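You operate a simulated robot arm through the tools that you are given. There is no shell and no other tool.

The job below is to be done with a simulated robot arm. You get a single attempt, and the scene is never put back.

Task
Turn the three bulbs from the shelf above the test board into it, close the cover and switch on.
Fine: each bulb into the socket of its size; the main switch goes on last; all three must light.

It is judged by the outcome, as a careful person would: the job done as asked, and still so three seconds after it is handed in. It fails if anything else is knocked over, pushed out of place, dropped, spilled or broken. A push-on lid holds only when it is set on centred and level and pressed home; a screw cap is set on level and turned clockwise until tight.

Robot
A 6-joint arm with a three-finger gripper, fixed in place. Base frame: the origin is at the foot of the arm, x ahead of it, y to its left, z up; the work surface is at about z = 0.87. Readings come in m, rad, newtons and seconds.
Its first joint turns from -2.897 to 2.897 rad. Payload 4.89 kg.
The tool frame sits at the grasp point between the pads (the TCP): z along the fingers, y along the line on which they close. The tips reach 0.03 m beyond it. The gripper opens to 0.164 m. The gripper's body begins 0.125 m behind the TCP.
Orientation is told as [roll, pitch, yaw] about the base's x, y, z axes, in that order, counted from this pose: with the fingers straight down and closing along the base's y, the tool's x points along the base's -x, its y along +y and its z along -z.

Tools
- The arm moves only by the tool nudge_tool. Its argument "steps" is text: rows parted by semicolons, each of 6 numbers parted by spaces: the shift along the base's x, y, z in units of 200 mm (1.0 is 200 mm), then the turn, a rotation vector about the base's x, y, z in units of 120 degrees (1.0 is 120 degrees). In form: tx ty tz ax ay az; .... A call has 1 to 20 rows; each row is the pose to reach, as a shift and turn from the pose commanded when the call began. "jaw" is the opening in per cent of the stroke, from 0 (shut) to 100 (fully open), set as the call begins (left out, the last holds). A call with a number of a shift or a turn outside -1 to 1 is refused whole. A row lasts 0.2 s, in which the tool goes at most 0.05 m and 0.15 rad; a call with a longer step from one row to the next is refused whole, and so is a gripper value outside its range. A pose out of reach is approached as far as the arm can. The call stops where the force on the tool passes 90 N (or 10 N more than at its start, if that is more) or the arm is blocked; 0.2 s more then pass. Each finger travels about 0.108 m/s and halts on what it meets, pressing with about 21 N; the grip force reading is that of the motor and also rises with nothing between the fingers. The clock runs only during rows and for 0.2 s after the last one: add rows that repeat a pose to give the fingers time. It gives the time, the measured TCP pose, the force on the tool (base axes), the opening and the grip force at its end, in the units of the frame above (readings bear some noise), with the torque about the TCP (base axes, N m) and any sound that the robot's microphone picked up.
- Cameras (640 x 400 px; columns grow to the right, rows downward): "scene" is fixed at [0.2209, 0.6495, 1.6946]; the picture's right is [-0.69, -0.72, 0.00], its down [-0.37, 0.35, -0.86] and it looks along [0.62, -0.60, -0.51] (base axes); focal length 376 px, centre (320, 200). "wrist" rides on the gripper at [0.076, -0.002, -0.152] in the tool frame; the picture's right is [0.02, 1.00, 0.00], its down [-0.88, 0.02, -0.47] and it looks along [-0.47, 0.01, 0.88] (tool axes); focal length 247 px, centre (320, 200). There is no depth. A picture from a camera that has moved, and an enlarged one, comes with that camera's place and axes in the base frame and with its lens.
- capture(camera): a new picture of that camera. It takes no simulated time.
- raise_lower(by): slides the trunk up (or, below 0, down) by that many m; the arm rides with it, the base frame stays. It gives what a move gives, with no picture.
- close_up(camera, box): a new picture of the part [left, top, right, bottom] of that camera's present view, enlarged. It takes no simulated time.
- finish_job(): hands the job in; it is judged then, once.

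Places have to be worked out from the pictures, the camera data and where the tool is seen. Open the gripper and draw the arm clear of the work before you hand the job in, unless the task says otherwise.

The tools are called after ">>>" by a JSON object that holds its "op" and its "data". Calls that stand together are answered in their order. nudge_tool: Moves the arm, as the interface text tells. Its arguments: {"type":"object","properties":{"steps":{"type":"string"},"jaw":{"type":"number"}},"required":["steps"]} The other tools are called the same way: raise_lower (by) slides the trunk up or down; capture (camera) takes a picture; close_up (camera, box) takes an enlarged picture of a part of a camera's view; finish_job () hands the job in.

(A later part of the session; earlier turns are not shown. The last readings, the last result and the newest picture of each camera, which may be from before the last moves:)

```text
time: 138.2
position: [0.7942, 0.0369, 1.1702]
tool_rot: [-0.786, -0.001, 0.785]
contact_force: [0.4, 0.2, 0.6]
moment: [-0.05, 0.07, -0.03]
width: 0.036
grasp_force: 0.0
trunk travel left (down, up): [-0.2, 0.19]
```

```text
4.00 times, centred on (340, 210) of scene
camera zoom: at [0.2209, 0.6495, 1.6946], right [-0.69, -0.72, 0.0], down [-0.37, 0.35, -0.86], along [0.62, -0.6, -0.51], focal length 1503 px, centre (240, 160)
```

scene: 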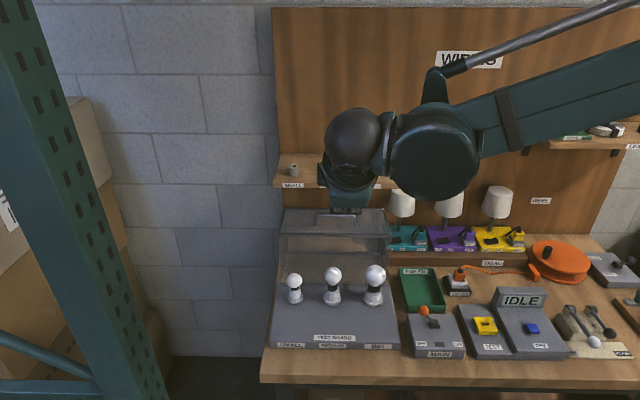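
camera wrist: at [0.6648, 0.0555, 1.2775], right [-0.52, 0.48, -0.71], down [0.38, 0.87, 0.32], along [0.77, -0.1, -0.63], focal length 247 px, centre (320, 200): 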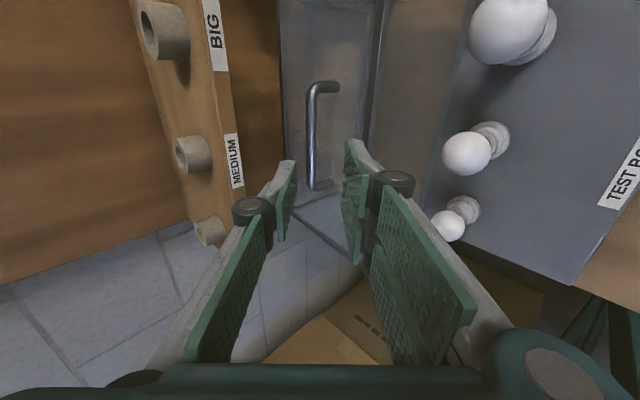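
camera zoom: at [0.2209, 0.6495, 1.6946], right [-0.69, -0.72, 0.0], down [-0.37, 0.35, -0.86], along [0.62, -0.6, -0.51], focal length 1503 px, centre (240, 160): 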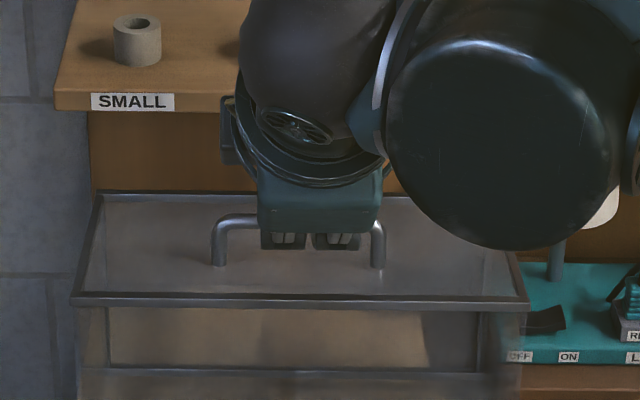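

I enlarge this view to measure the bar and its posts accurately.

>>> {"op": "close_up", "data": {"camera": "wrist", "box": [256, 60, 416, 220]}}

>>> {"op": "close_up", "data": {"camera": "scene", "box": [300, 205, 380, 255]}}

```text
2.50 times, centred on (336, 140) of wrist
camera zoom: at [0.6648, 0.0555, 1.2775], right [-0.52, 0.48, -0.71], down [0.38, 0.87, 0.32], along [0.77, -0.1, -0.63], focal length 617 px, centre (280, 350)
```

zoom: 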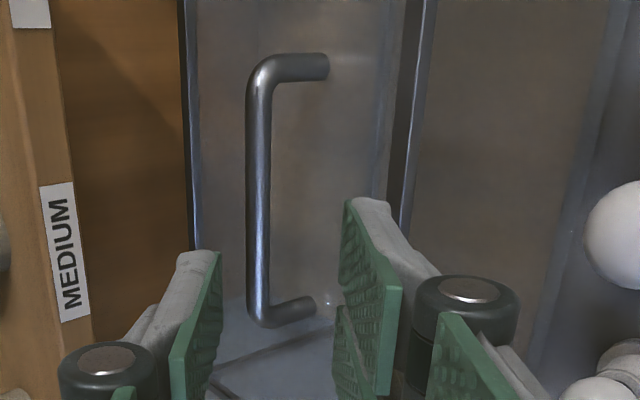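

```text
8.00 times, centred on (340, 230) of scene
camera zoom: at [0.2209, 0.6495, 1.6946], right [-0.69, -0.72, 0.0], down [-0.37, 0.35, -0.86], along [0.62, -0.6, -0.51], focal length 3006 px, centre (160, -40)
```

zoom: 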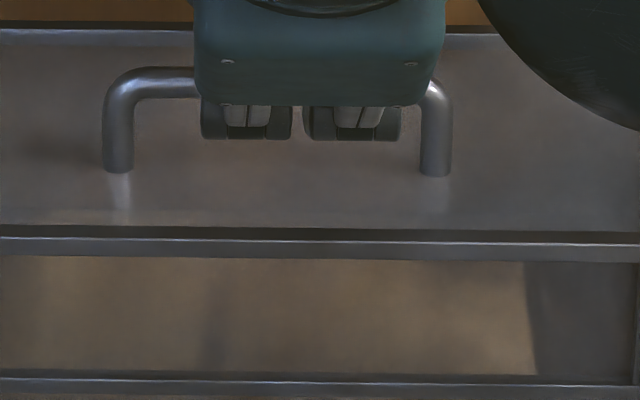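

Bar estimate: ~0.145 m ahead and 10 mm sideways in tool frame, diameter ≈11 mm. I advance 95 mm along the tool axis with the sideways correction and look again.

>>> {"op": "nudge_tool", "data": {"steps": "0.0875 -0.0875 -0.1 0 0 0; 0.175 -0.175 -0.2 0 0 0; 0.2625 -0.2625 -0.3005 0 0 0; 0.2625 -0.2625 -0.3005 0 0 0"}}

>>> {"op": "close_up", "data": {"camera": "wrist", "box": [220, 80, 420, 280]}}

>>> {"op": "close_up", "data": {"camera": "scene", "box": [300, 205, 380, 255]}}

```text
time: 139.2
position: [0.8478, -0.0173, 1.1106]
tool_rot: [-0.786, 0.001, 0.786]
contact_force: [1.5, 0.3, -0.2]
moment: [-0.06, 0.07, -0.06]
width: 0.0361
grasp_force: 0.1
trunk travel left (down, up): [-0.2, 0.19]
```

```text
2.00 times, centred on (320, 180) of wrist
camera zoom: at [0.7181, 0.0028, 1.2176], right [-0.52, 0.48, -0.71], down [0.38, 0.87, 0.32], along [0.77, -0.1, -0.63], focal length 494 px, centre (320, 240)
```

zoom: 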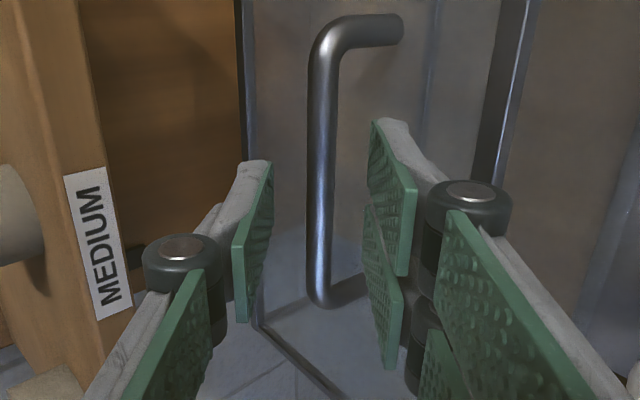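

```text
8.00 times, centred on (340, 230) of scene
camera zoom: at [0.2209, 0.6495, 1.6946], right [-0.69, -0.72, 0.0], down [-0.37, 0.35, -0.86], along [0.62, -0.6, -0.51], focal length 3006 px, centre (160, -40)
```

zoom: 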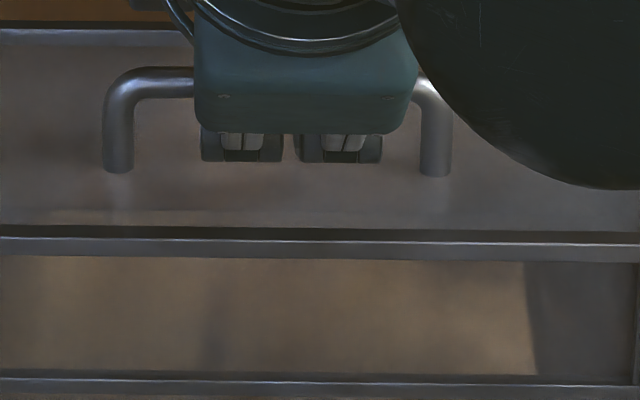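

The bar is now centred between the fingers and ≈44 mm ahead (bar at q≈0.643, z≈1.080). I advance 32 mm so the fingers straddle it.

>>> {"op": "nudge_tool", "data": {"steps": "0.04 -0.04 -0.0565 0 0 0; 0.08 -0.08 -0.113 0 0 0; 0.08 -0.08 -0.113 0 0 0"}}

>>> {"op": "close_up", "data": {"camera": "wrist", "box": [220, 80, 420, 280]}}

>>> {"op": "close_up", "data": {"camera": "scene", "box": [260, 180, 420, 280]}}

```text
time: 140.0
position: [0.8637, -0.0324, 1.0883]
tool_rot: [-0.785, -0.001, 0.785]
contact_force: [0.1, 0.0, -0.2]
moment: [-0.03, -0.01, -0.03]
width: 0.036
grasp_force: 0.0
trunk travel left (down, up): [-0.2, 0.19]
```

```text
2.00 times, centred on (320, 180) of wrist
camera zoom: at [0.7331, -0.0129, 1.1955], right [-0.52, 0.48, -0.71], down [0.38, 0.87, 0.32], along [0.77, -0.1, -0.63], focal length 494 px, centre (320, 240)
```

zoom: 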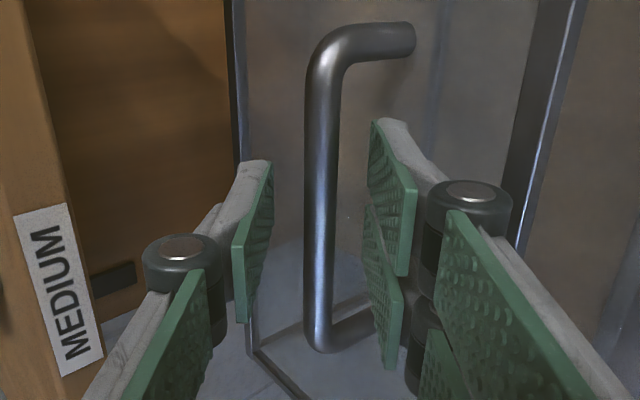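

```text
4.00 times, centred on (340, 230) of scene
camera zoom: at [0.2209, 0.6495, 1.6946], right [-0.69, -0.72, 0.0], down [-0.37, 0.35, -0.86], along [0.62, -0.6, -0.51], focal length 1503 px, centre (240, 80)
```

zoom: 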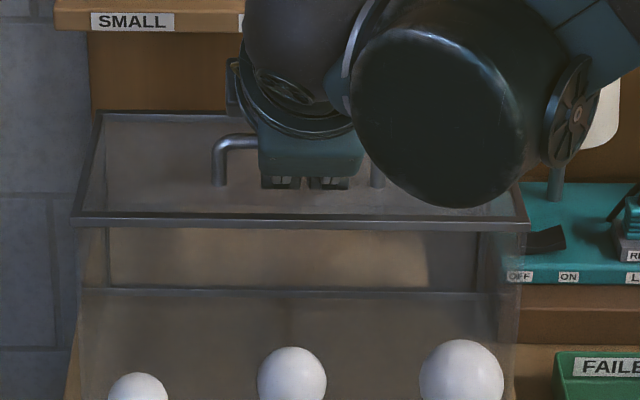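

The fingers straddle the bar (12 mm past the TCP, confirmed by its apparent width). I narrow the jaws to a ~21 mm cage around the 11 mm bar and swing the first 20° along the arc.

>>> {"op": "nudge_tool", "data": {"steps": "0 0 0 0 0 0; 0 0 0 0 0 0; -0.0594 0.0594 0.029 0 0 0; -0.1206 0.1206 0.0505 0 0 0; -0.1828 0.1828 0.0645 0 0 0; -0.2454 0.2454 0.0705 0 0 0; -0.2454 0.2454 0.0705 0 0 0", "jaw": 13}}

>>> {"op": "close_up", "data": {"camera": "wrist", "box": [220, 80, 420, 280]}}

>>> {"op": "close_up", "data": {"camera": "scene", "box": [260, 180, 420, 340]}}

```text
time: 141.6
position: [0.8126, 0.0171, 1.1024]
tool_rot: [-0.786, 0.0, 0.784]
contact_force: [0.6, -2.6, 2.8]
moment: [-0.01, -0.09, -0.04]
width: 0.023
grasp_force: 2.0
trunk travel left (down, up): [-0.2, 0.19]
```

```text
2.00 times, centred on (320, 180) of wrist
camera zoom: at [0.6829, 0.0363, 1.2099], right [-0.52, 0.49, -0.71], down [0.38, 0.87, 0.32], along [0.77, -0.1, -0.63], focal length 494 px, centre (320, 240)
```

zoom: 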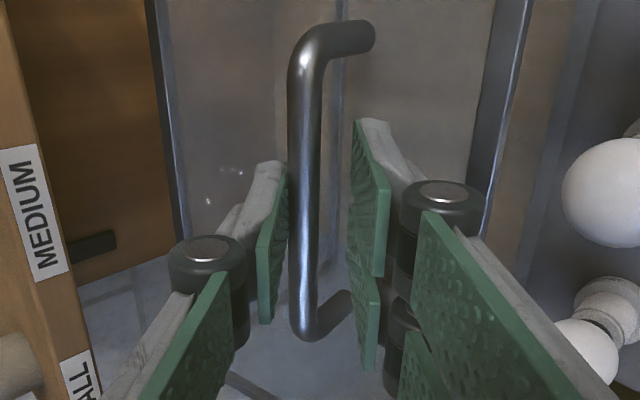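

```text
2.50 times, centred on (340, 260) of scene
camera zoom: at [0.2209, 0.6495, 1.6946], right [-0.69, -0.72, 0.0], down [-0.37, 0.35, -0.86], along [0.62, -0.6, -0.51], focal length 939 px, centre (270, 50)
```

zoom: 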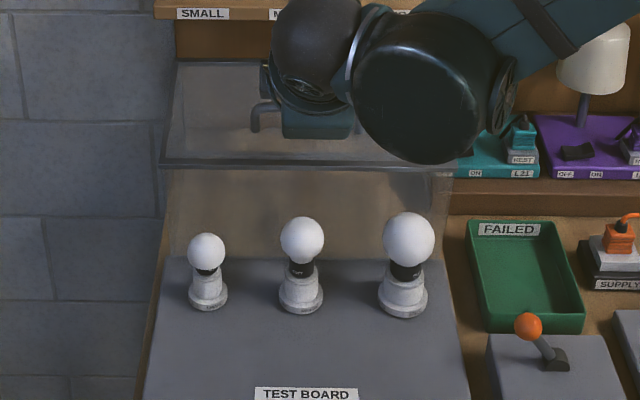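

The cover swings with only ~3 N. I continue to about 50°.

>>> {"op": "nudge_tool", "data": {"steps": "-0.0629 0.0629 -0.0015 0 0 0; -0.1255 0.1255 -0.0105 0 0 0; -0.1874 0.1874 -0.0275 0 0 0; -0.2478 0.2478 -0.052 0 0 0; -0.3065 0.3065 -0.084 0 0 0; -0.3631 0.3631 -0.123 0 0 0; -0.3631 0.3631 -0.123 0 0 0"}}

>>> {"op": "close_up", "data": {"camera": "wrist", "box": [220, 80, 420, 280]}}

>>> {"op": "close_up", "data": {"camera": "scene", "box": [260, 180, 420, 340]}}

```text
time: 143.2
position: [0.7409, 0.0889, 1.078]
tool_rot: [-0.786, -0.002, 0.785]
contact_force: [0.9, 0.3, -0.1]
moment: [0.02, 0.01, -0.02]
width: 0.0216
grasp_force: 0.6
trunk travel left (down, up): [-0.2, 0.19]
```

```text
2.00 times, centred on (320, 180) of wrist
camera zoom: at [0.611, 0.1086, 1.1852], right [-0.51, 0.49, -0.71], down [0.38, 0.87, 0.32], along [0.77, -0.1, -0.63], focal length 494 px, centre (320, 240)
```

zoom: 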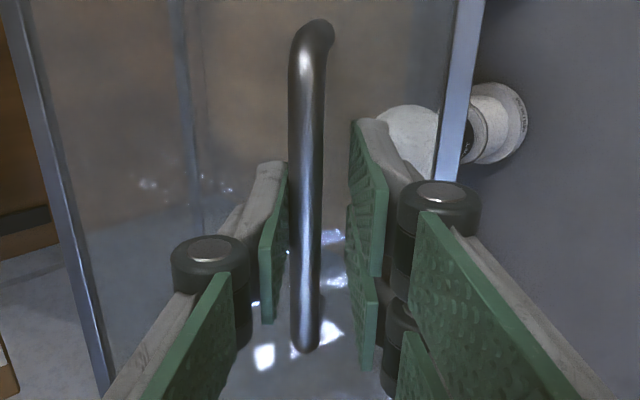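

```text
2.50 times, centred on (340, 260) of scene
camera zoom: at [0.2209, 0.6495, 1.6946], right [-0.69, -0.72, 0.0], down [-0.37, 0.35, -0.86], along [0.62, -0.6, -0.51], focal length 939 px, centre (270, 50)
```

zoom: 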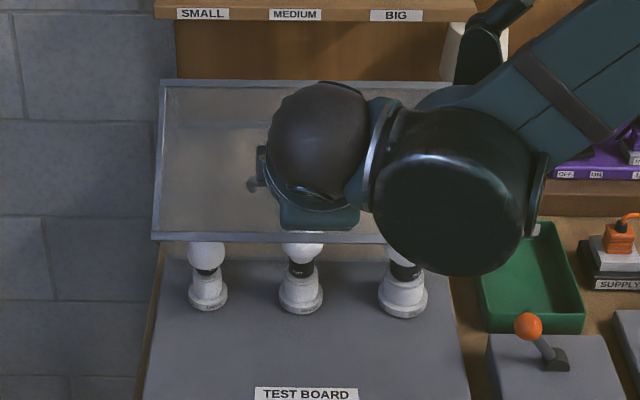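

All smooth. I continue to about 80°.

>>> {"op": "nudge_tool", "data": {"steps": "-0.0541 0.0541 -0.046 0 0 0; -0.105 0.105 -0.0985 0 0 0; -0.1524 0.1524 -0.1565 0 0 0; -0.1959 0.1959 -0.2205 0 0 0; -0.2358 0.2358 -0.29 0 0 0; -0.2708 0.2708 -0.3635 0 0 0; -0.2708 0.2708 -0.3635 0 0 0"}}

>>> {"op": "close_up", "data": {"camera": "wrist", "box": [220, 80, 420, 280]}}

>>> {"op": "close_up", "data": {"camera": "scene", "box": [260, 200, 420, 360]}}

```text
time: 144.8
position: [0.6872, 0.1445, 1.0045]
tool_rot: [-0.785, -0.002, 0.785]
contact_force: [-2.2, 5.3, 3.1]
moment: [-0.09, -0.05, 0.1]
width: 0.0217
grasp_force: 0.3
trunk travel left (down, up): [-0.2, 0.19]
```

```text
2.00 times, centred on (320, 180) of wrist
camera zoom: at [0.5568, 0.1633, 1.1122], right [-0.52, 0.48, -0.71], down [0.38, 0.87, 0.32], along [0.77, -0.1, -0.63], focal length 494 px, centre (320, 240)
```

zoom: 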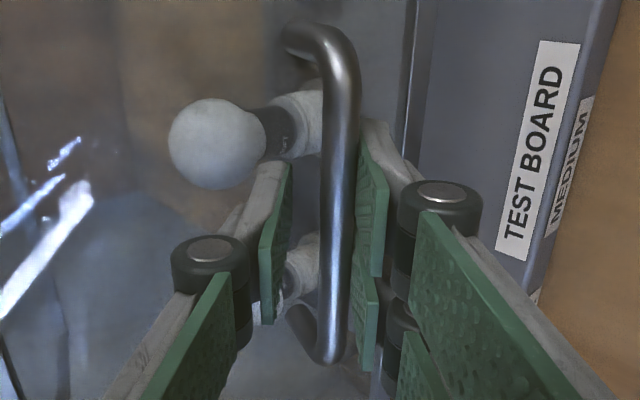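

```text
2.50 times, centred on (340, 280) of scene
camera zoom: at [0.2209, 0.6495, 1.6946], right [-0.69, -0.72, 0.0], down [-0.37, 0.35, -0.86], along [0.62, -0.6, -0.51], focal length 939 px, centre (270, 0)
```

zoom: 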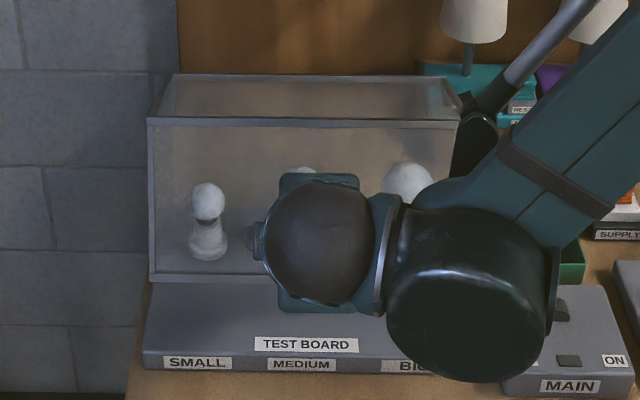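

The cover now rests on the lower finger, nearly down. I lower the last degrees slowly.

>>> {"op": "nudge_tool", "data": {"steps": "-0.0152 0.0152 -0.039 0 0 0; -0.0304 0.0304 -0.078 0 0 0; -0.0433 0.0433 -0.118 0 0 0; -0.0433 0.0433 -0.118 0 0 0"}}

>>> {"op": "close_up", "data": {"camera": "wrist", "box": [220, 80, 420, 280]}}

>>> {"op": "close_up", "data": {"camera": "scene", "box": [260, 200, 420, 360]}}

```text
time: 145.8
position: [0.6793, 0.151, 0.9794]
tool_rot: [-0.786, -0.002, 0.784]
contact_force: [-0.8, 3.0, 0.1]
moment: [0.04, -0.01, 0.06]
width: 0.0218
grasp_force: 0.1
trunk travel left (down, up): [-0.2, 0.19]
```

```text
2.00 times, centred on (320, 180) of wrist
camera zoom: at [0.5483, 0.1717, 1.0882], right [-0.52, 0.48, -0.71], down [0.38, 0.87, 0.32], along [0.77, -0.1, -0.63], focal length 494 px, centre (320, 240)
```

zoom: 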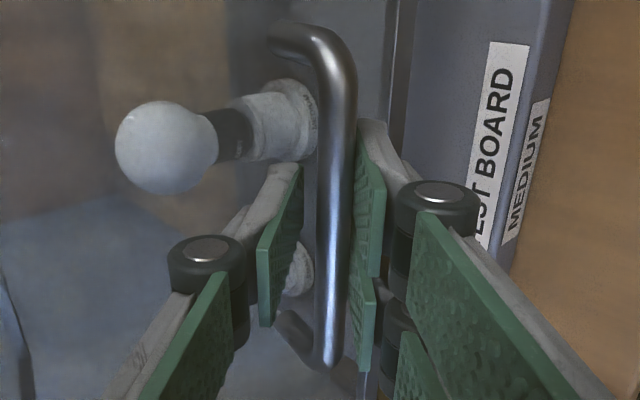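

```text
2.50 times, centred on (340, 280) of scene
camera zoom: at [0.2209, 0.6495, 1.6946], right [-0.69, -0.72, 0.0], down [-0.37, 0.35, -0.86], along [0.62, -0.6, -0.51], focal length 939 px, centre (270, 0)
```

zoom: 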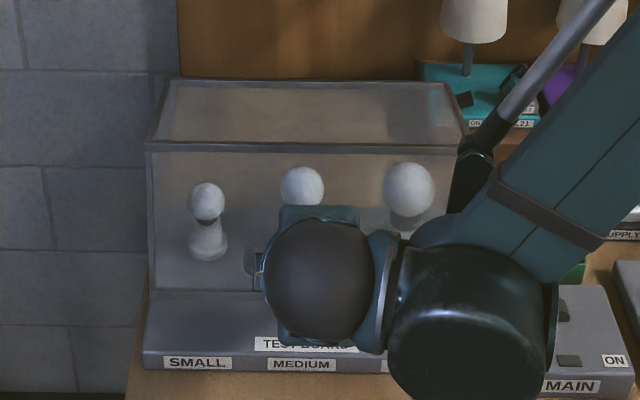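

Almost closed. I lower another 12 mm in small steps to let it come to rest.

>>> {"op": "nudge_tool", "data": {"steps": "-0.004 0.004 -0.02 0 0 0; -0.008 0.008 -0.04 0 0 0; -0.0106 0.0106 -0.06 0 0 0; -0.0106 0.0106 -0.06 0 0 0"}}

>>> {"op": "close_up", "data": {"camera": "wrist", "box": [220, 80, 420, 280]}}

>>> {"op": "close_up", "data": {"camera": "scene", "box": [260, 200, 420, 360]}}

```text
time: 146.8
position: [0.6757, 0.1552, 0.9681]
tool_rot: [-0.786, -0.001, 0.785]
contact_force: [-1.8, 2.5, -0.3]
moment: [0.01, 0.02, 0.01]
width: 0.0229
grasp_force: 0.1
trunk travel left (down, up): [-0.2, 0.19]
```

```text
2.00 times, centred on (320, 180) of wrist
camera zoom: at [0.5466, 0.1739, 1.0765], right [-0.52, 0.48, -0.71], down [0.38, 0.87, 0.32], along [0.77, -0.1, -0.63], focal length 494 px, centre (320, 240)
```

zoom: 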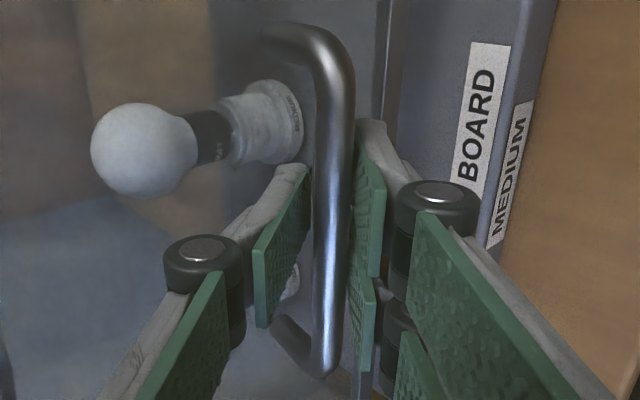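

```text
2.50 times, centred on (340, 280) of scene
camera zoom: at [0.2209, 0.6495, 1.6946], right [-0.69, -0.72, 0.0], down [-0.37, 0.35, -0.86], along [0.62, -0.6, -0.51], focal length 939 px, centre (270, 0)
```

zoom: 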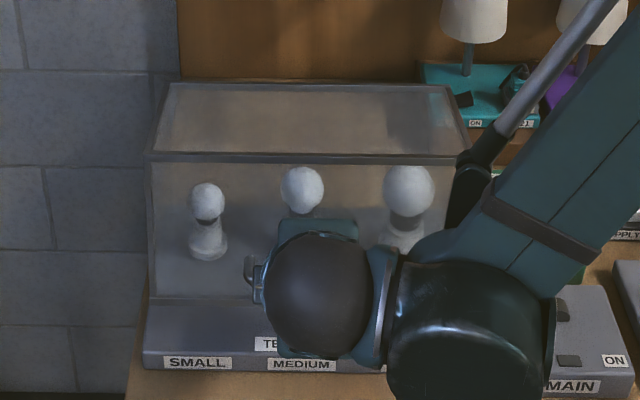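

It is still descending with the finger. I continue 10 mm more.

>>> {"op": "nudge_tool", "data": {"steps": "-0.002 0.002 -0.02 0 0 0; -0.004 0.004 -0.035 0 0 0; -0.005 0.005 -0.05 0 0 0; -0.005 0.005 -0.05 0 0 0"}}

>>> {"op": "close_up", "data": {"camera": "wrist", "box": [220, 80, 420, 280]}}

>>> {"op": "close_up", "data": {"camera": "scene", "box": [260, 200, 420, 360]}}

```text
time: 147.8
position: [0.6743, 0.1556, 0.9581]
tool_rot: [-0.786, 0.0, 0.786]
contact_force: [-3.5, 1.8, 0.4]
moment: [0.0, 0.02, -0.06]
width: 0.0239
grasp_force: 0.1
trunk travel left (down, up): [-0.2, 0.19]
```

```text
2.00 times, centred on (320, 180) of wrist
camera zoom: at [0.5449, 0.1748, 1.0666], right [-0.52, 0.48, -0.71], down [0.38, 0.87, 0.32], along [0.77, -0.1, -0.63], focal length 494 px, centre (320, 240)
```

zoom: 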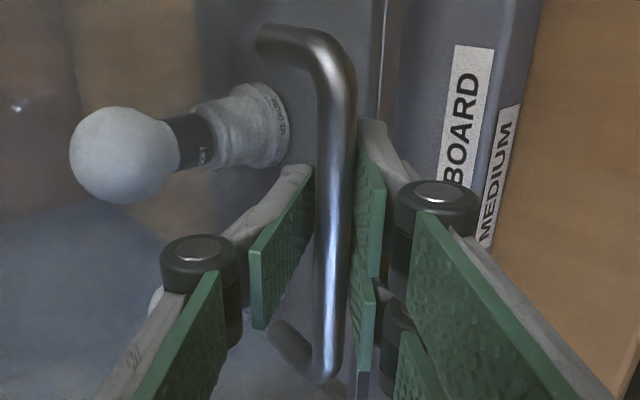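

```text
2.50 times, centred on (340, 280) of scene
camera zoom: at [0.2209, 0.6495, 1.6946], right [-0.69, -0.72, 0.0], down [-0.37, 0.35, -0.86], along [0.62, -0.6, -0.51], focal length 939 px, centre (270, 0)
```

zoom: 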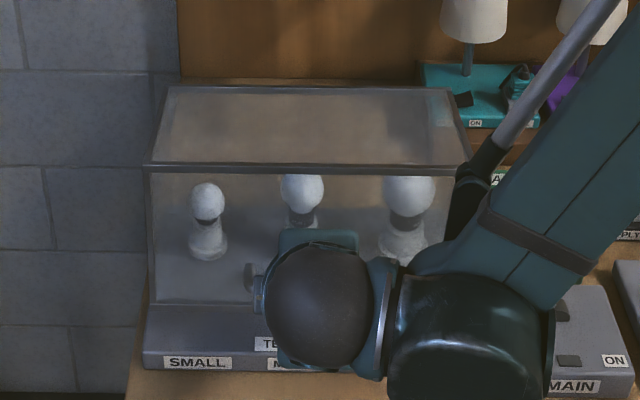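

Front rim still ~2 cm above the board. I continue down 10 mm.

>>> {"op": "nudge_tool", "data": {"steps": "0 0 -0.02 0 0 0; 0 0 -0.035 0 0 0; 0 0 -0.05 0 0 0; 0 0 -0.05 0 0 0"}}

>>> {"op": "close_up", "data": {"camera": "wrist", "box": [220, 80, 420, 280]}}

>>> {"op": "close_up", "data": {"camera": "scene", "box": [260, 200, 420, 360]}}

```text
time: 148.8
position: [0.6755, 0.1551, 0.9485]
tool_rot: [-0.785, 0.001, 0.786]
contact_force: [-1.5, 1.9, -1.0]
moment: [0.03, 0.01, 0.01]
width: 0.0251
grasp_force: 0.0
trunk travel left (down, up): [-0.2, 0.19]
```

```text
2.00 times, centred on (320, 180) of wrist
camera zoom: at [0.5453, 0.1749, 1.0563], right [-0.52, 0.48, -0.71], down [0.38, 0.87, 0.32], along [0.77, -0.1, -0.63], focal length 494 px, centre (320, 240)
```

zoom: 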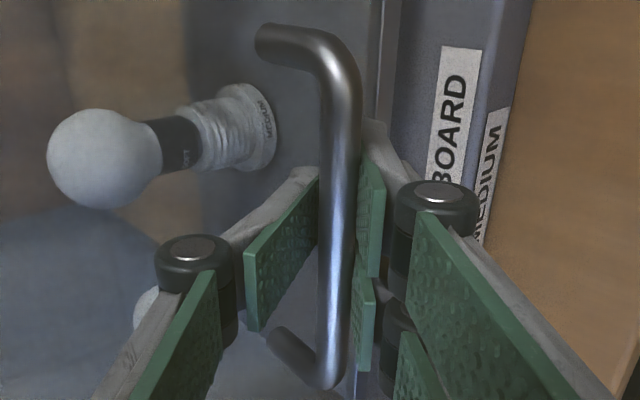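

```text
2.50 times, centred on (340, 280) of scene
camera zoom: at [0.2209, 0.6495, 1.6946], right [-0.69, -0.72, 0.0], down [-0.37, 0.35, -0.86], along [0.62, -0.6, -0.51], focal length 939 px, centre (270, 0)
```

zoom: 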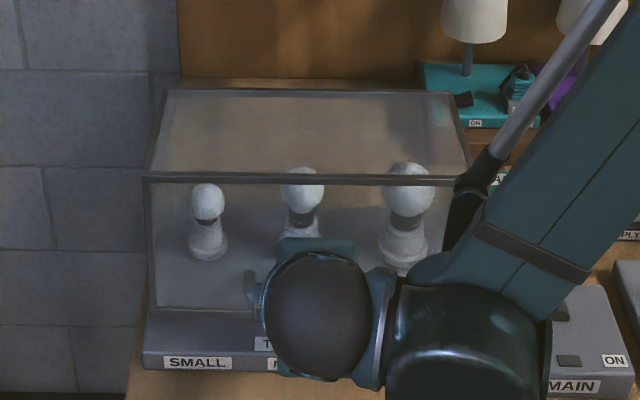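

Still descending. Another 8 mm.

>>> {"op": "nudge_tool", "data": {"steps": "0 0 -0.015 0 0 0; 0 0 -0.03 0 0 0; 0 0 -0.04 0 0 0; 0 0 -0.04 0 0 0"}}

>>> {"op": "close_up", "data": {"camera": "wrist", "box": [220, 80, 420, 280]}}

>>> {"op": "close_up", "data": {"camera": "scene", "box": [260, 200, 420, 360]}}

```text
time: 149.8
position: [0.6743, 0.1541, 0.9414]
tool_rot: [-0.786, 0.001, 0.785]
contact_force: [-2.0, 0.4, -1.6]
moment: [0.05, 0.03, -0.04]
width: 0.0257
grasp_force: 0.0
trunk travel left (down, up): [-0.2, 0.19]
```

```text
2.00 times, centred on (320, 180) of wrist
camera zoom: at [0.5452, 0.1749, 1.0485], right [-0.52, 0.48, -0.71], down [0.38, 0.87, 0.32], along [0.77, -0.1, -0.63], focal length 494 px, centre (320, 240)
```

zoom: 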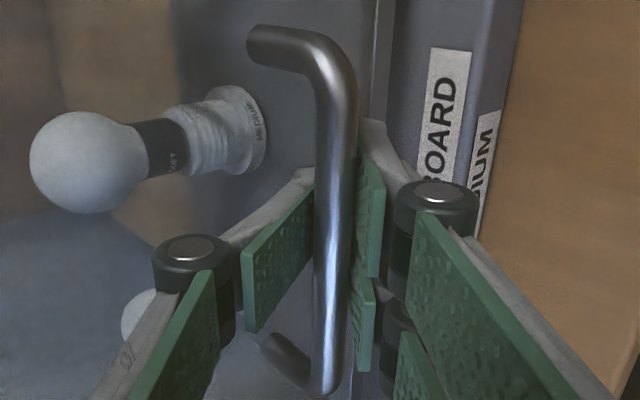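

```text
2.50 times, centred on (340, 280) of scene
camera zoom: at [0.2209, 0.6495, 1.6946], right [-0.69, -0.72, 0.0], down [-0.37, 0.35, -0.86], along [0.62, -0.6, -0.51], focal length 939 px, centre (270, 0)
```

zoom: 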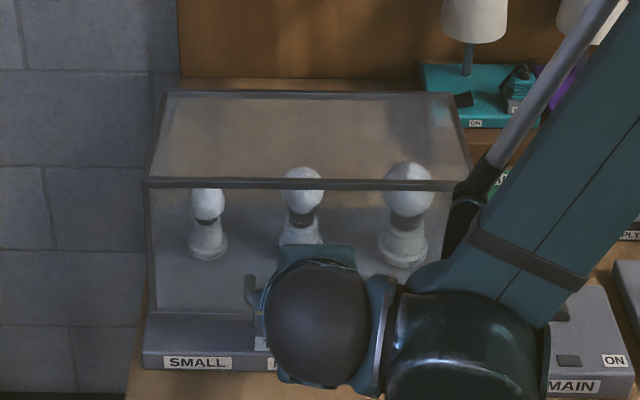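

The rim edge moved only a little. I go 5 mm more and see whether the cover still follows.

>>> {"op": "nudge_tool", "data": {"steps": "0 0 -0.0125 0 0 0; 0 0 -0.025 0 0 0; 0 0 -0.025 0 0 0"}}

>>> {"op": "close_up", "data": {"camera": "wrist", "box": [220, 80, 420, 280]}}

>>> {"op": "close_up", "data": {"camera": "scene", "box": [260, 200, 420, 360]}}

```text
time: 150.6
position: [0.6748, 0.1553, 0.9363]
tool_rot: [-0.785, -0.002, 0.786]
contact_force: [-1.8, 3.3, -0.8]
moment: [0.07, 0.04, -0.01]
width: 0.026
grasp_force: 0.1
trunk travel left (down, up): [-0.2, 0.19]
```

```text
2.00 times, centred on (320, 180) of wrist
camera zoom: at [0.5453, 0.1748, 1.0438], right [-0.52, 0.48, -0.71], down [0.38, 0.87, 0.32], along [0.77, -0.1, -0.63], focal length 494 px, centre (320, 240)
```

zoom: 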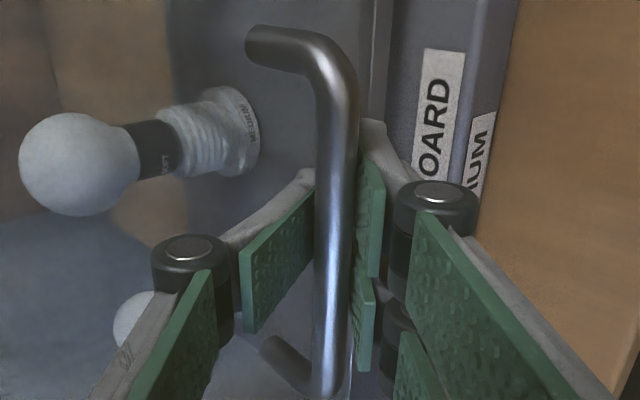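

```text
2.50 times, centred on (340, 280) of scene
camera zoom: at [0.2209, 0.6495, 1.6946], right [-0.69, -0.72, 0.0], down [-0.37, 0.35, -0.86], along [0.62, -0.6, -0.51], focal length 939 px, centre (270, 0)
```

zoom: 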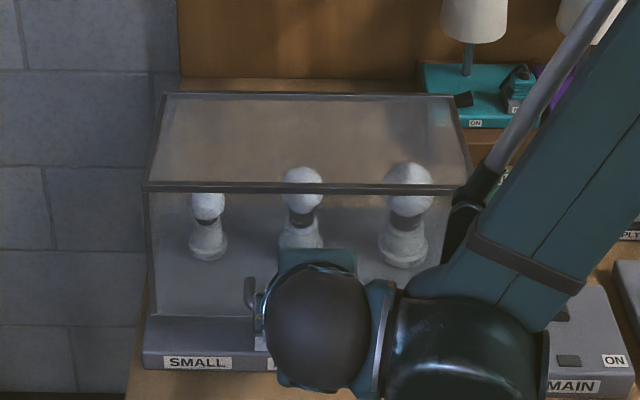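

The cover still follows, but the bar has slid toward the palm and my fingertips are getting close to the board. I retract 30 mm along the tool axis (bar sliding between fingers), then continue.

>>> {"op": "nudge_tool", "data": {"steps": "-0.025 0.025 0.0353 0 0 0; -0.05 0.05 0.0707 0 0 0; -0.075 0.075 0.106 0 0 0; -0.075 0.075 0.106 0 0 0"}}

>>> {"op": "close_up", "data": {"camera": "wrist", "box": [220, 80, 420, 280]}}

>>> {"op": "close_up", "data": {"camera": "scene", "box": [260, 200, 420, 360]}}

```text
time: 151.6
position: [0.6593, 0.1687, 0.9576]
tool_rot: [-0.786, -0.001, 0.785]
contact_force: [-1.7, 0.7, 0.2]
moment: [0.0, 0.02, 0.05]
width: 0.0221
grasp_force: 1.4
trunk travel left (down, up): [-0.2, 0.19]
```

```text
2.00 times, centred on (320, 180) of wrist
camera zoom: at [0.5301, 0.1892, 1.0652], right [-0.52, 0.48, -0.71], down [0.38, 0.87, 0.32], along [0.77, -0.1, -0.63], focal length 494 px, centre (320, 240)
```

zoom: 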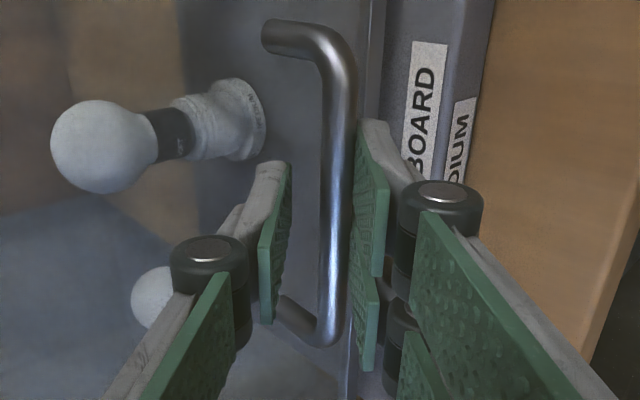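

```text
2.50 times, centred on (340, 280) of scene
camera zoom: at [0.2209, 0.6495, 1.6946], right [-0.69, -0.72, 0.0], down [-0.37, 0.35, -0.86], along [0.62, -0.6, -0.51], focal length 939 px, centre (270, 0)
```

zoom: 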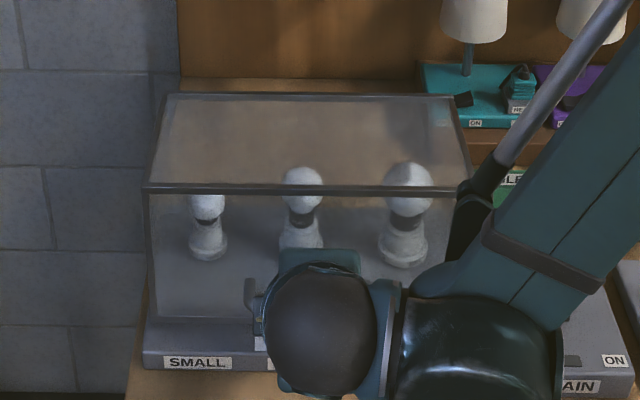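

Good, the bar is back near the fingertips. I continue lowering 8 mm.

>>> {"op": "nudge_tool", "data": {"steps": "0 0 -0.0125 0 0 0; 0 0 -0.025 0 0 0; 0 0 -0.04 0 0 0; 0 0 -0.04 0 0 0"}}

>>> {"op": "close_up", "data": {"camera": "wrist", "box": [220, 80, 420, 280]}}

>>> {"op": "close_up", "data": {"camera": "scene", "box": [260, 200, 420, 360]}}

```text
time: 152.6
position: [0.6599, 0.1702, 0.9483]
tool_rot: [-0.785, 0.0, 0.786]
contact_force: [-1.1, 0.8, -1.4]
moment: [0.0, 0.04, 0.08]
width: 0.0225
grasp_force: 1.0
trunk travel left (down, up): [-0.2, 0.19]
```

```text
2.00 times, centred on (320, 180) of wrist
camera zoom: at [0.5302, 0.1895, 1.0566], right [-0.52, 0.48, -0.71], down [0.38, 0.87, 0.32], along [0.77, -0.1, -0.63], focal length 494 px, centre (320, 240)
```

zoom: 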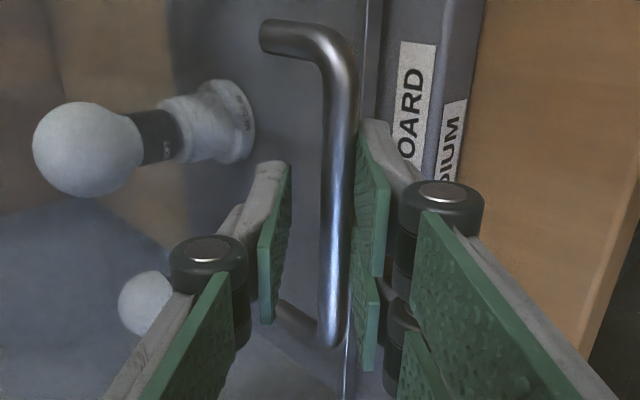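

```text
2.50 times, centred on (340, 280) of scene
camera zoom: at [0.2209, 0.6495, 1.6946], right [-0.69, -0.72, 0.0], down [-0.37, 0.35, -0.86], along [0.62, -0.6, -0.51], focal length 939 px, centre (270, 0)
```

zoom: 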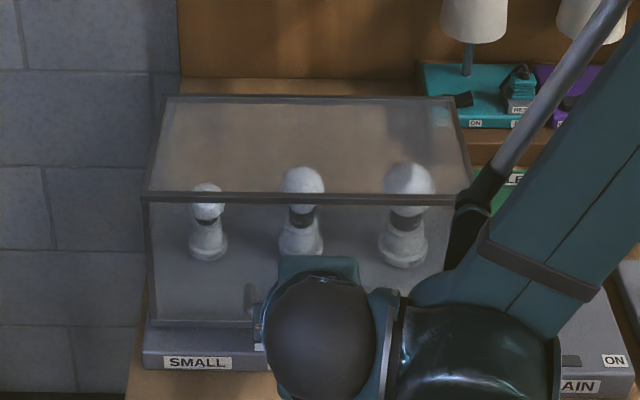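

Still following down. Another 8 mm.

>>> {"op": "nudge_tool", "data": {"steps": "0 0 -0.0125 0 0 0; 0 0 -0.025 0 0 0; 0 0 -0.04 0 0 0; 0 0 -0.04 0 0 0"}}

>>> {"op": "close_up", "data": {"camera": "wrist", "box": [220, 80, 420, 280]}}

>>> {"op": "close_up", "data": {"camera": "scene", "box": [260, 200, 420, 360]}}

```text
time: 153.6
position: [0.6596, 0.1705, 0.9411]
tool_rot: [-0.786, 0.001, 0.786]
contact_force: [-1.0, 2.2, -1.1]
moment: [0.04, 0.03, 0.06]
width: 0.0222
grasp_force: 1.3
trunk travel left (down, up): [-0.2, 0.19]
```

```text
2.00 times, centred on (320, 180) of wrist
camera zoom: at [0.5303, 0.19, 1.0487], right [-0.52, 0.48, -0.71], down [0.38, 0.87, 0.32], along [0.77, -0.1, -0.63], focal length 494 px, centre (320, 240)
```

zoom: 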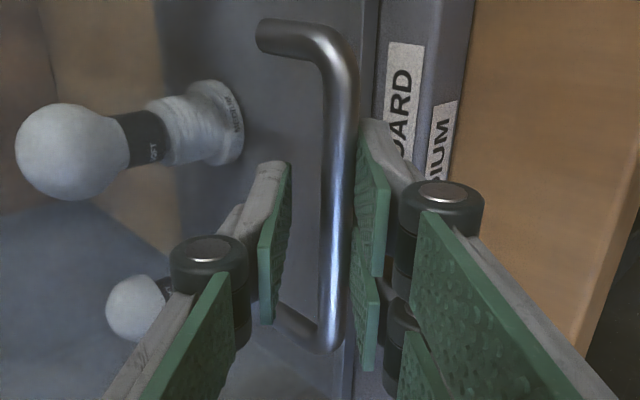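

```text
2.50 times, centred on (340, 280) of scene
camera zoom: at [0.2209, 0.6495, 1.6946], right [-0.69, -0.72, 0.0], down [-0.37, 0.35, -0.86], along [0.62, -0.6, -0.51], focal length 939 px, centre (270, 0)
```

zoom: 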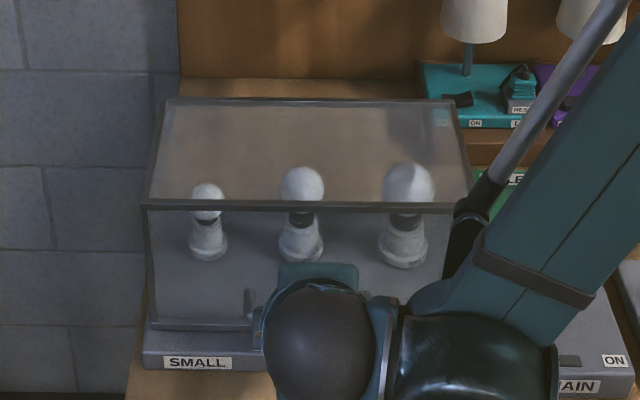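

Continuing another 6 mm, watching for it to stop.

>>> {"op": "nudge_tool", "data": {"steps": "0 0 -0.0125 0 0 0; 0 0 -0.025 0 0 0; 0 0 -0.03 0 0 0; 0 0 -0.03 0 0 0"}}

>>> {"op": "close_up", "data": {"camera": "wrist", "box": [220, 80, 420, 280]}}

>>> {"op": "close_up", "data": {"camera": "scene", "box": [260, 240, 420, 340]}}

```text
time: 154.6
position: [0.6586, 0.1698, 0.9363]
tool_rot: [-0.786, 0.0, 0.786]
contact_force: [-0.1, 0.2, 0.2]
moment: [0.03, 0.02, -0.03]
width: 0.0213
grasp_force: 0.0
trunk travel left (down, up): [-0.2, 0.19]
```

```text
2.00 times, centred on (320, 180) of wrist
camera zoom: at [0.5299, 0.1898, 1.0429], right [-0.52, 0.48, -0.71], down [0.38, 0.87, 0.32], along [0.77, -0.1, -0.63], focal length 494 px, centre (320, 240)
```

zoom: 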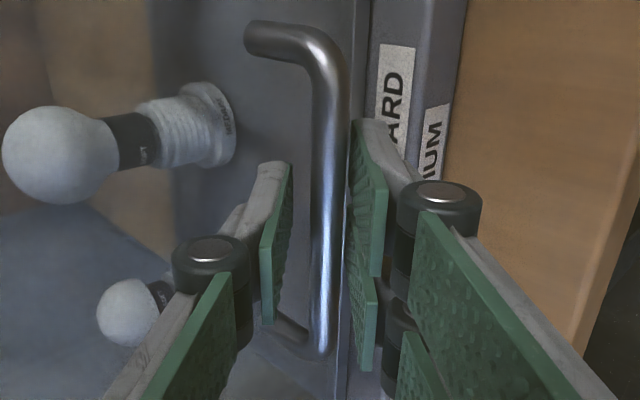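

```text
4.00 times, centred on (340, 290) of scene
camera zoom: at [0.2209, 0.6495, 1.6946], right [-0.69, -0.72, 0.0], down [-0.37, 0.35, -0.86], along [0.62, -0.6, -0.51], focal length 1503 px, centre (240, -160)
```

zoom: 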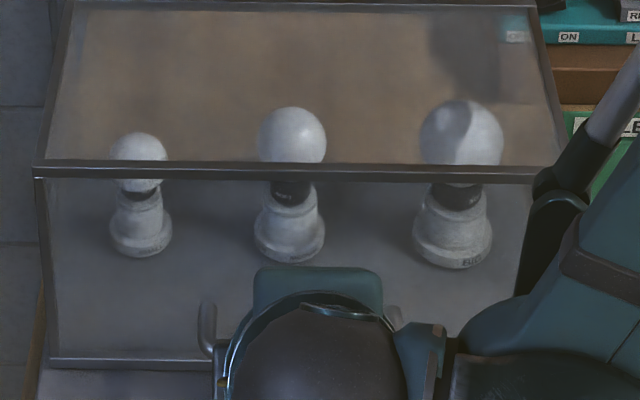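

The bar has lifted off the lower finger and forces are zero: the cover rests closed. I withdraw straight back along the tool axis and look.

>>> {"op": "nudge_tool", "data": {"steps": "-0.08 0.08 0.1131 0 0 0; -0.16 0.16 0.2263 0 0 0; -0.25 0.25 0.3535 0 0 0; -0.35 0.35 0.495 0 0 0; -0.35 0.35 0.495 0 0 0"}}

>>> {"op": "capture", "data": {"camera": "scene"}}

>>> {"op": "close_up", "data": {"camera": "scene", "box": [250, 230, 410, 350]}}

>>> {"op": "capture", "data": {"camera": "wrist"}}

```text
time: 155.8
position: [0.5896, 0.2398, 1.0351]
tool_rot: [-0.785, 0.0, 0.786]
contact_force: [-0.5, 0.0, -0.1]
moment: [0.04, -0.05, 0.04]
width: 0.0213
grasp_force: 0.0
trunk travel left (down, up): [-0.2, 0.19]
```

```text
taken
```

scene: 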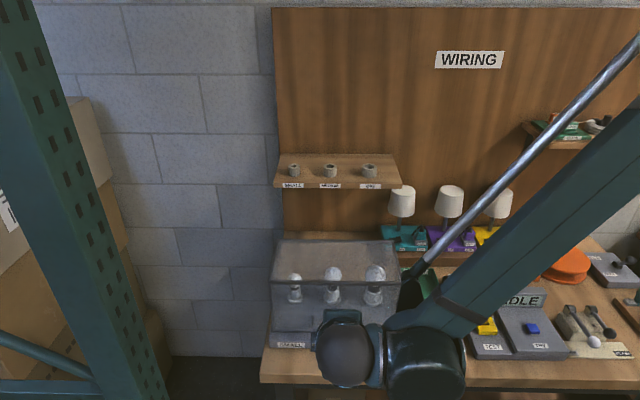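

```text
3.33 times, centred on (330, 290) of scene
camera zoom: at [0.2209, 0.6495, 1.6946], right [-0.69, -0.72, 0.0], down [-0.37, 0.35, -0.86], along [0.62, -0.6, -0.51], focal length 1252 px, centre (287, -100)
```

zoom: 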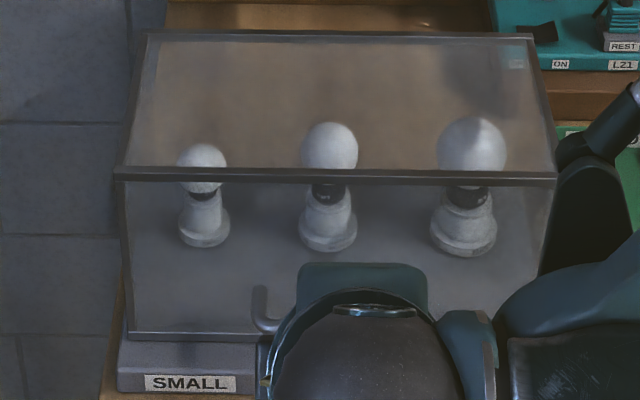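

```text
taken
camera wrist: at [0.4595, 0.2598, 1.142], right [-0.51, 0.48, -0.71], down [0.38, 0.87, 0.32], along [0.77, -0.1, -0.63], focal length 247 px, centre (320, 200)
```

wrist: 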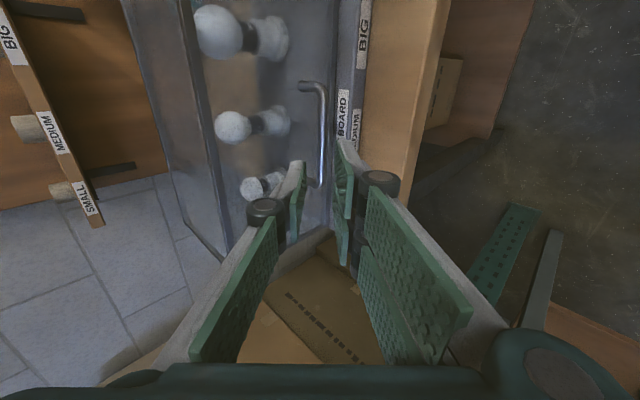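

The cover is down over the three bulbs. I rise 0.2 m while returning the tool to vertical, to inspect the cover and locate the main switch.

>>> {"op": "nudge_tool", "data": {"steps": "0 0 0.15 0 0 0; 0 0 0.3 0.045 0.045 0; 0 0 0.45 0.09 0.09 0; 0 0 0.6 0.135 0.135 0; 0 0 0.75 0.18 0.18 0; 0 0 0.9 0.225 0.225 0; 0 0 1 0.265 0.265 0; 0 0 1 0.265 0.265 0"}}

>>> {"op": "nudge_tool", "data": {"steps": "0 0 0.15 0 0 -0.068; 0 0 0.3 0 0 -0.136; 0 0 0.45 0 0 -0.204; 0 0 0.6 0 0 -0.272; 0 0 0.75 0 0 -0.34; 0 0 0.75 0 0 -0.408; 0 0 0.75 0 0 -0.476; 0 0 0.75 0 0 -0.544; 0 0 0.75 0 0 -0.612; 0 0 0.75 0 0 -0.68; 0 0 0.75 0 0 -0.75; 0 0 0.75 0 0 -0.75"}}

>>> {"op": "capture", "data": {"camera": "wrist"}}

>>> {"op": "capture", "data": {"camera": "scene"}}

```text
time: 157.6
position: [0.5906, 0.2399, 1.2338]
tool_rot: [0.0, -0.003, 0.786]
contact_force: [-0.4, -0.6, -0.1]
moment: [0.03, -0.02, -0.01]
width: 0.0212
grasp_force: 0.0
trunk travel left (down, up): [-0.2, 0.19]
```

```text
time: 160.2
position: [0.5898, 0.2409, 1.3845]
tool_rot: [0.001, -0.002, -0.787]
contact_force: [-0.1, -0.1, 0.6]
moment: [-0.03, 0.01, 0.01]
width: 0.021
grasp_force: 0.0
trunk travel left (down, up): [-0.2, 0.19]
```

```text
taken
camera wrist: at [0.5344, 0.2916, 1.5354], right [0.69, 0.72, 0.0], down [0.63, -0.61, 0.47], along [0.34, -0.33, -0.88], focal length 247 px, centre (320, 200)
```

wrist: 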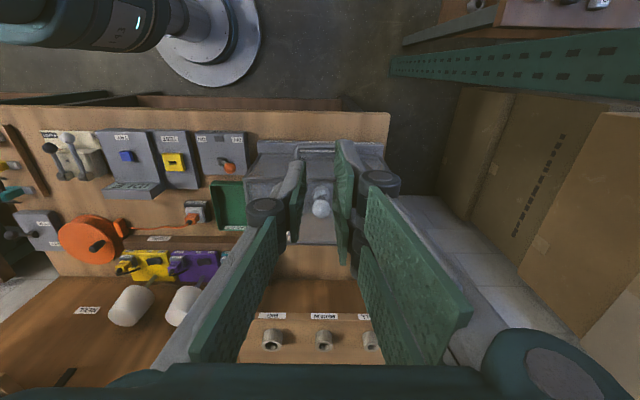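

```text
taken
```

scene: 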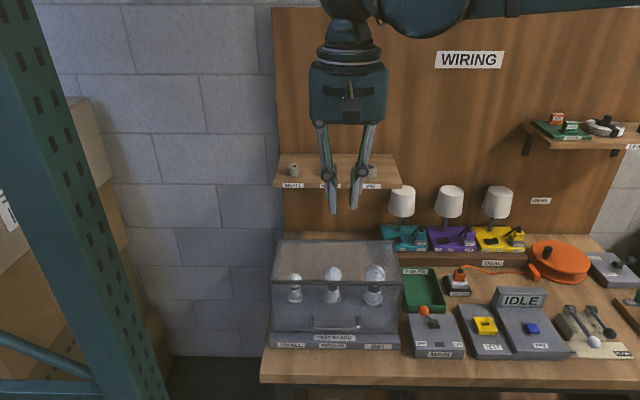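

>>> {"op": "close_up", "data": {"camera": "scene", "box": [260, 230, 420, 360]}}

>>> {"op": "close_up", "data": {"camera": "scene", "box": [396, 296, 476, 366]}}

>>> {"op": "close_up", "data": {"camera": "scene", "box": [260, 310, 340, 360]}}

```text
3.08 times, centred on (340, 295) of scene
camera zoom: at [0.2209, 0.6495, 1.6946], right [-0.69, -0.72, 0.0], down [-0.37, 0.35, -0.86], along [0.62, -0.6, -0.51], focal length 1156 px, centre (258, -92)
```

zoom: 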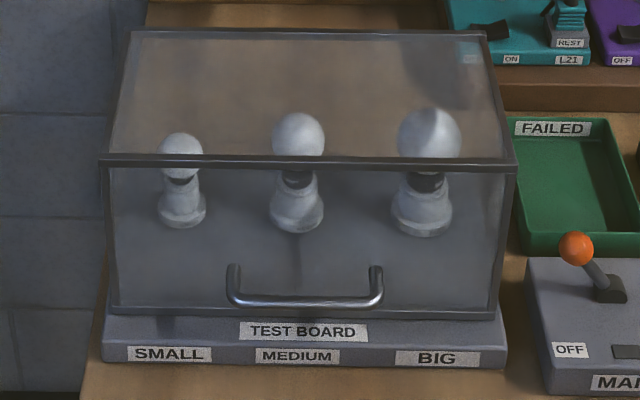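

```text
5.71 times, centred on (436, 331) of scene
camera zoom: at [0.2209, 0.6495, 1.6946], right [-0.69, -0.72, 0.0], down [-0.37, 0.35, -0.86], along [0.62, -0.6, -0.51], focal length 2147 px, centre (-343, -549)
```

zoom: 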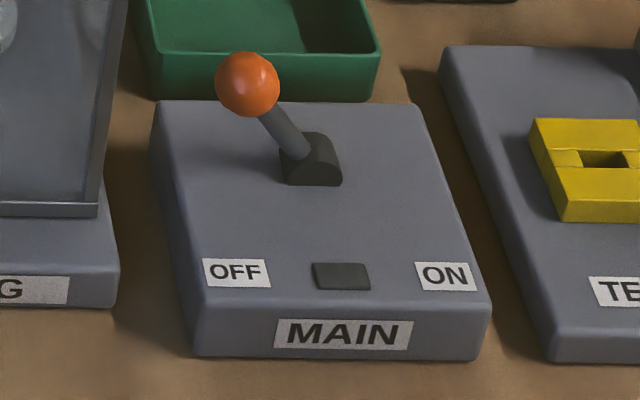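

```text
8.00 times, centred on (300, 335) of scene
camera zoom: at [0.2209, 0.6495, 1.6946], right [-0.69, -0.72, 0.0], down [-0.37, 0.35, -0.86], along [0.62, -0.6, -0.51], focal length 3006 px, centre (480, -880)
```

zoom: 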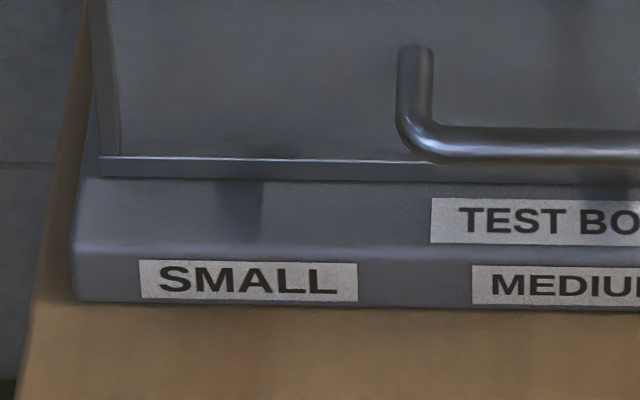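

The cover looks flush on the board. To be sure, I'll press its top gently near the front edge with closed fingers (top is at z≈1.04).

>>> {"op": "nudge_tool", "data": {"steps": "0.15 -0.15 0 0 0 0; 0.3 -0.3 0 0 0 0; 0.45 -0.45 0 0 0 0; 0.58 -0.575 0 0 0 0; 0.58 -0.575 -0.2 0 0 0; 0.58 -0.575 -0.4 0 0 0; 0.58 -0.575 -0.6 0 0 0; 0.58 -0.575 -0.8 0 0 0; 0.58 -0.575 -1 0 0 0; 0.58 -0.575 -1 0 0 0", "jaw": 0}}

>>> {"op": "nudge_tool", "data": {"steps": "0 0 -0.15 0 0 0; 0 0 -0.3 0 0 0; 0 0 -0.45 0 0 0; 0 0 -0.45 0 0 0"}}

>>> {"op": "close_up", "data": {"camera": "scene", "box": [260, 210, 420, 340]}}

>>> {"op": "capture", "data": {"camera": "wrist"}}

```text
time: 162.4
position: [0.7059, 0.1239, 1.1835]
tool_rot: [-0.001, -0.001, -0.786]
contact_force: [0.4, 0.0, 0.3]
moment: [-0.02, 0.08, 0.02]
width: 0.0001
grasp_force: 21.1
trunk travel left (down, up): [-0.2, 0.19]
```

```text
time: 163.4
position: [0.7059, 0.1235, 1.0945]
tool_rot: [0.001, -0.002, -0.786]
contact_force: [0.4, 1.2, -0.1]
moment: [-0.03, 0.06, 0.01]
width: 0.0002
grasp_force: 21.2
trunk travel left (down, up): [-0.2, 0.19]
```

```text
3.08 times, centred on (340, 275) of scene
camera zoom: at [0.2209, 0.6495, 1.6946], right [-0.69, -0.72, 0.0], down [-0.37, 0.35, -0.86], along [0.62, -0.6, -0.51], focal length 1156 px, centre (258, -31)
```

zoom: 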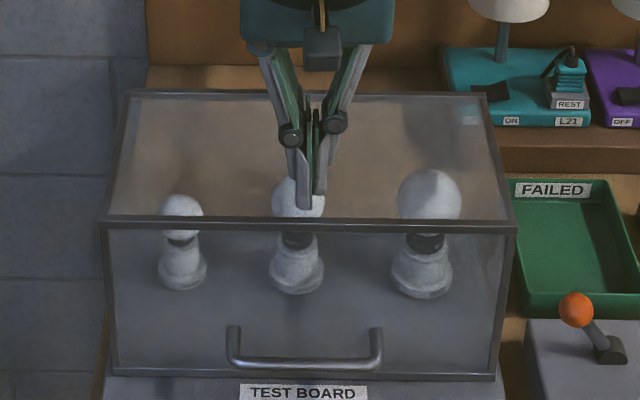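

```text
taken
camera wrist: at [0.6508, 0.1762, 1.2449], right [0.69, 0.72, 0.0], down [0.64, -0.61, 0.47], along [0.34, -0.33, -0.88], focal length 247 px, centre (320, 200)
```

wrist: 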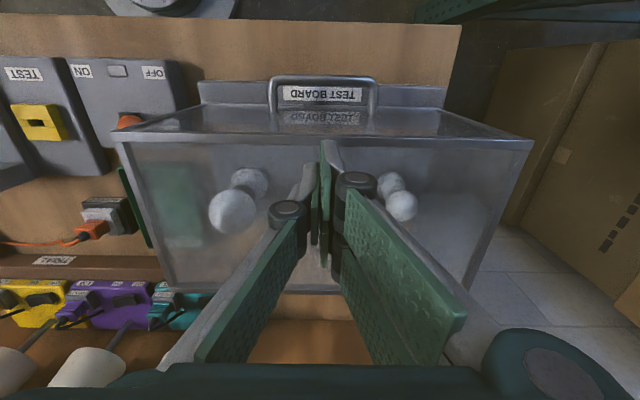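

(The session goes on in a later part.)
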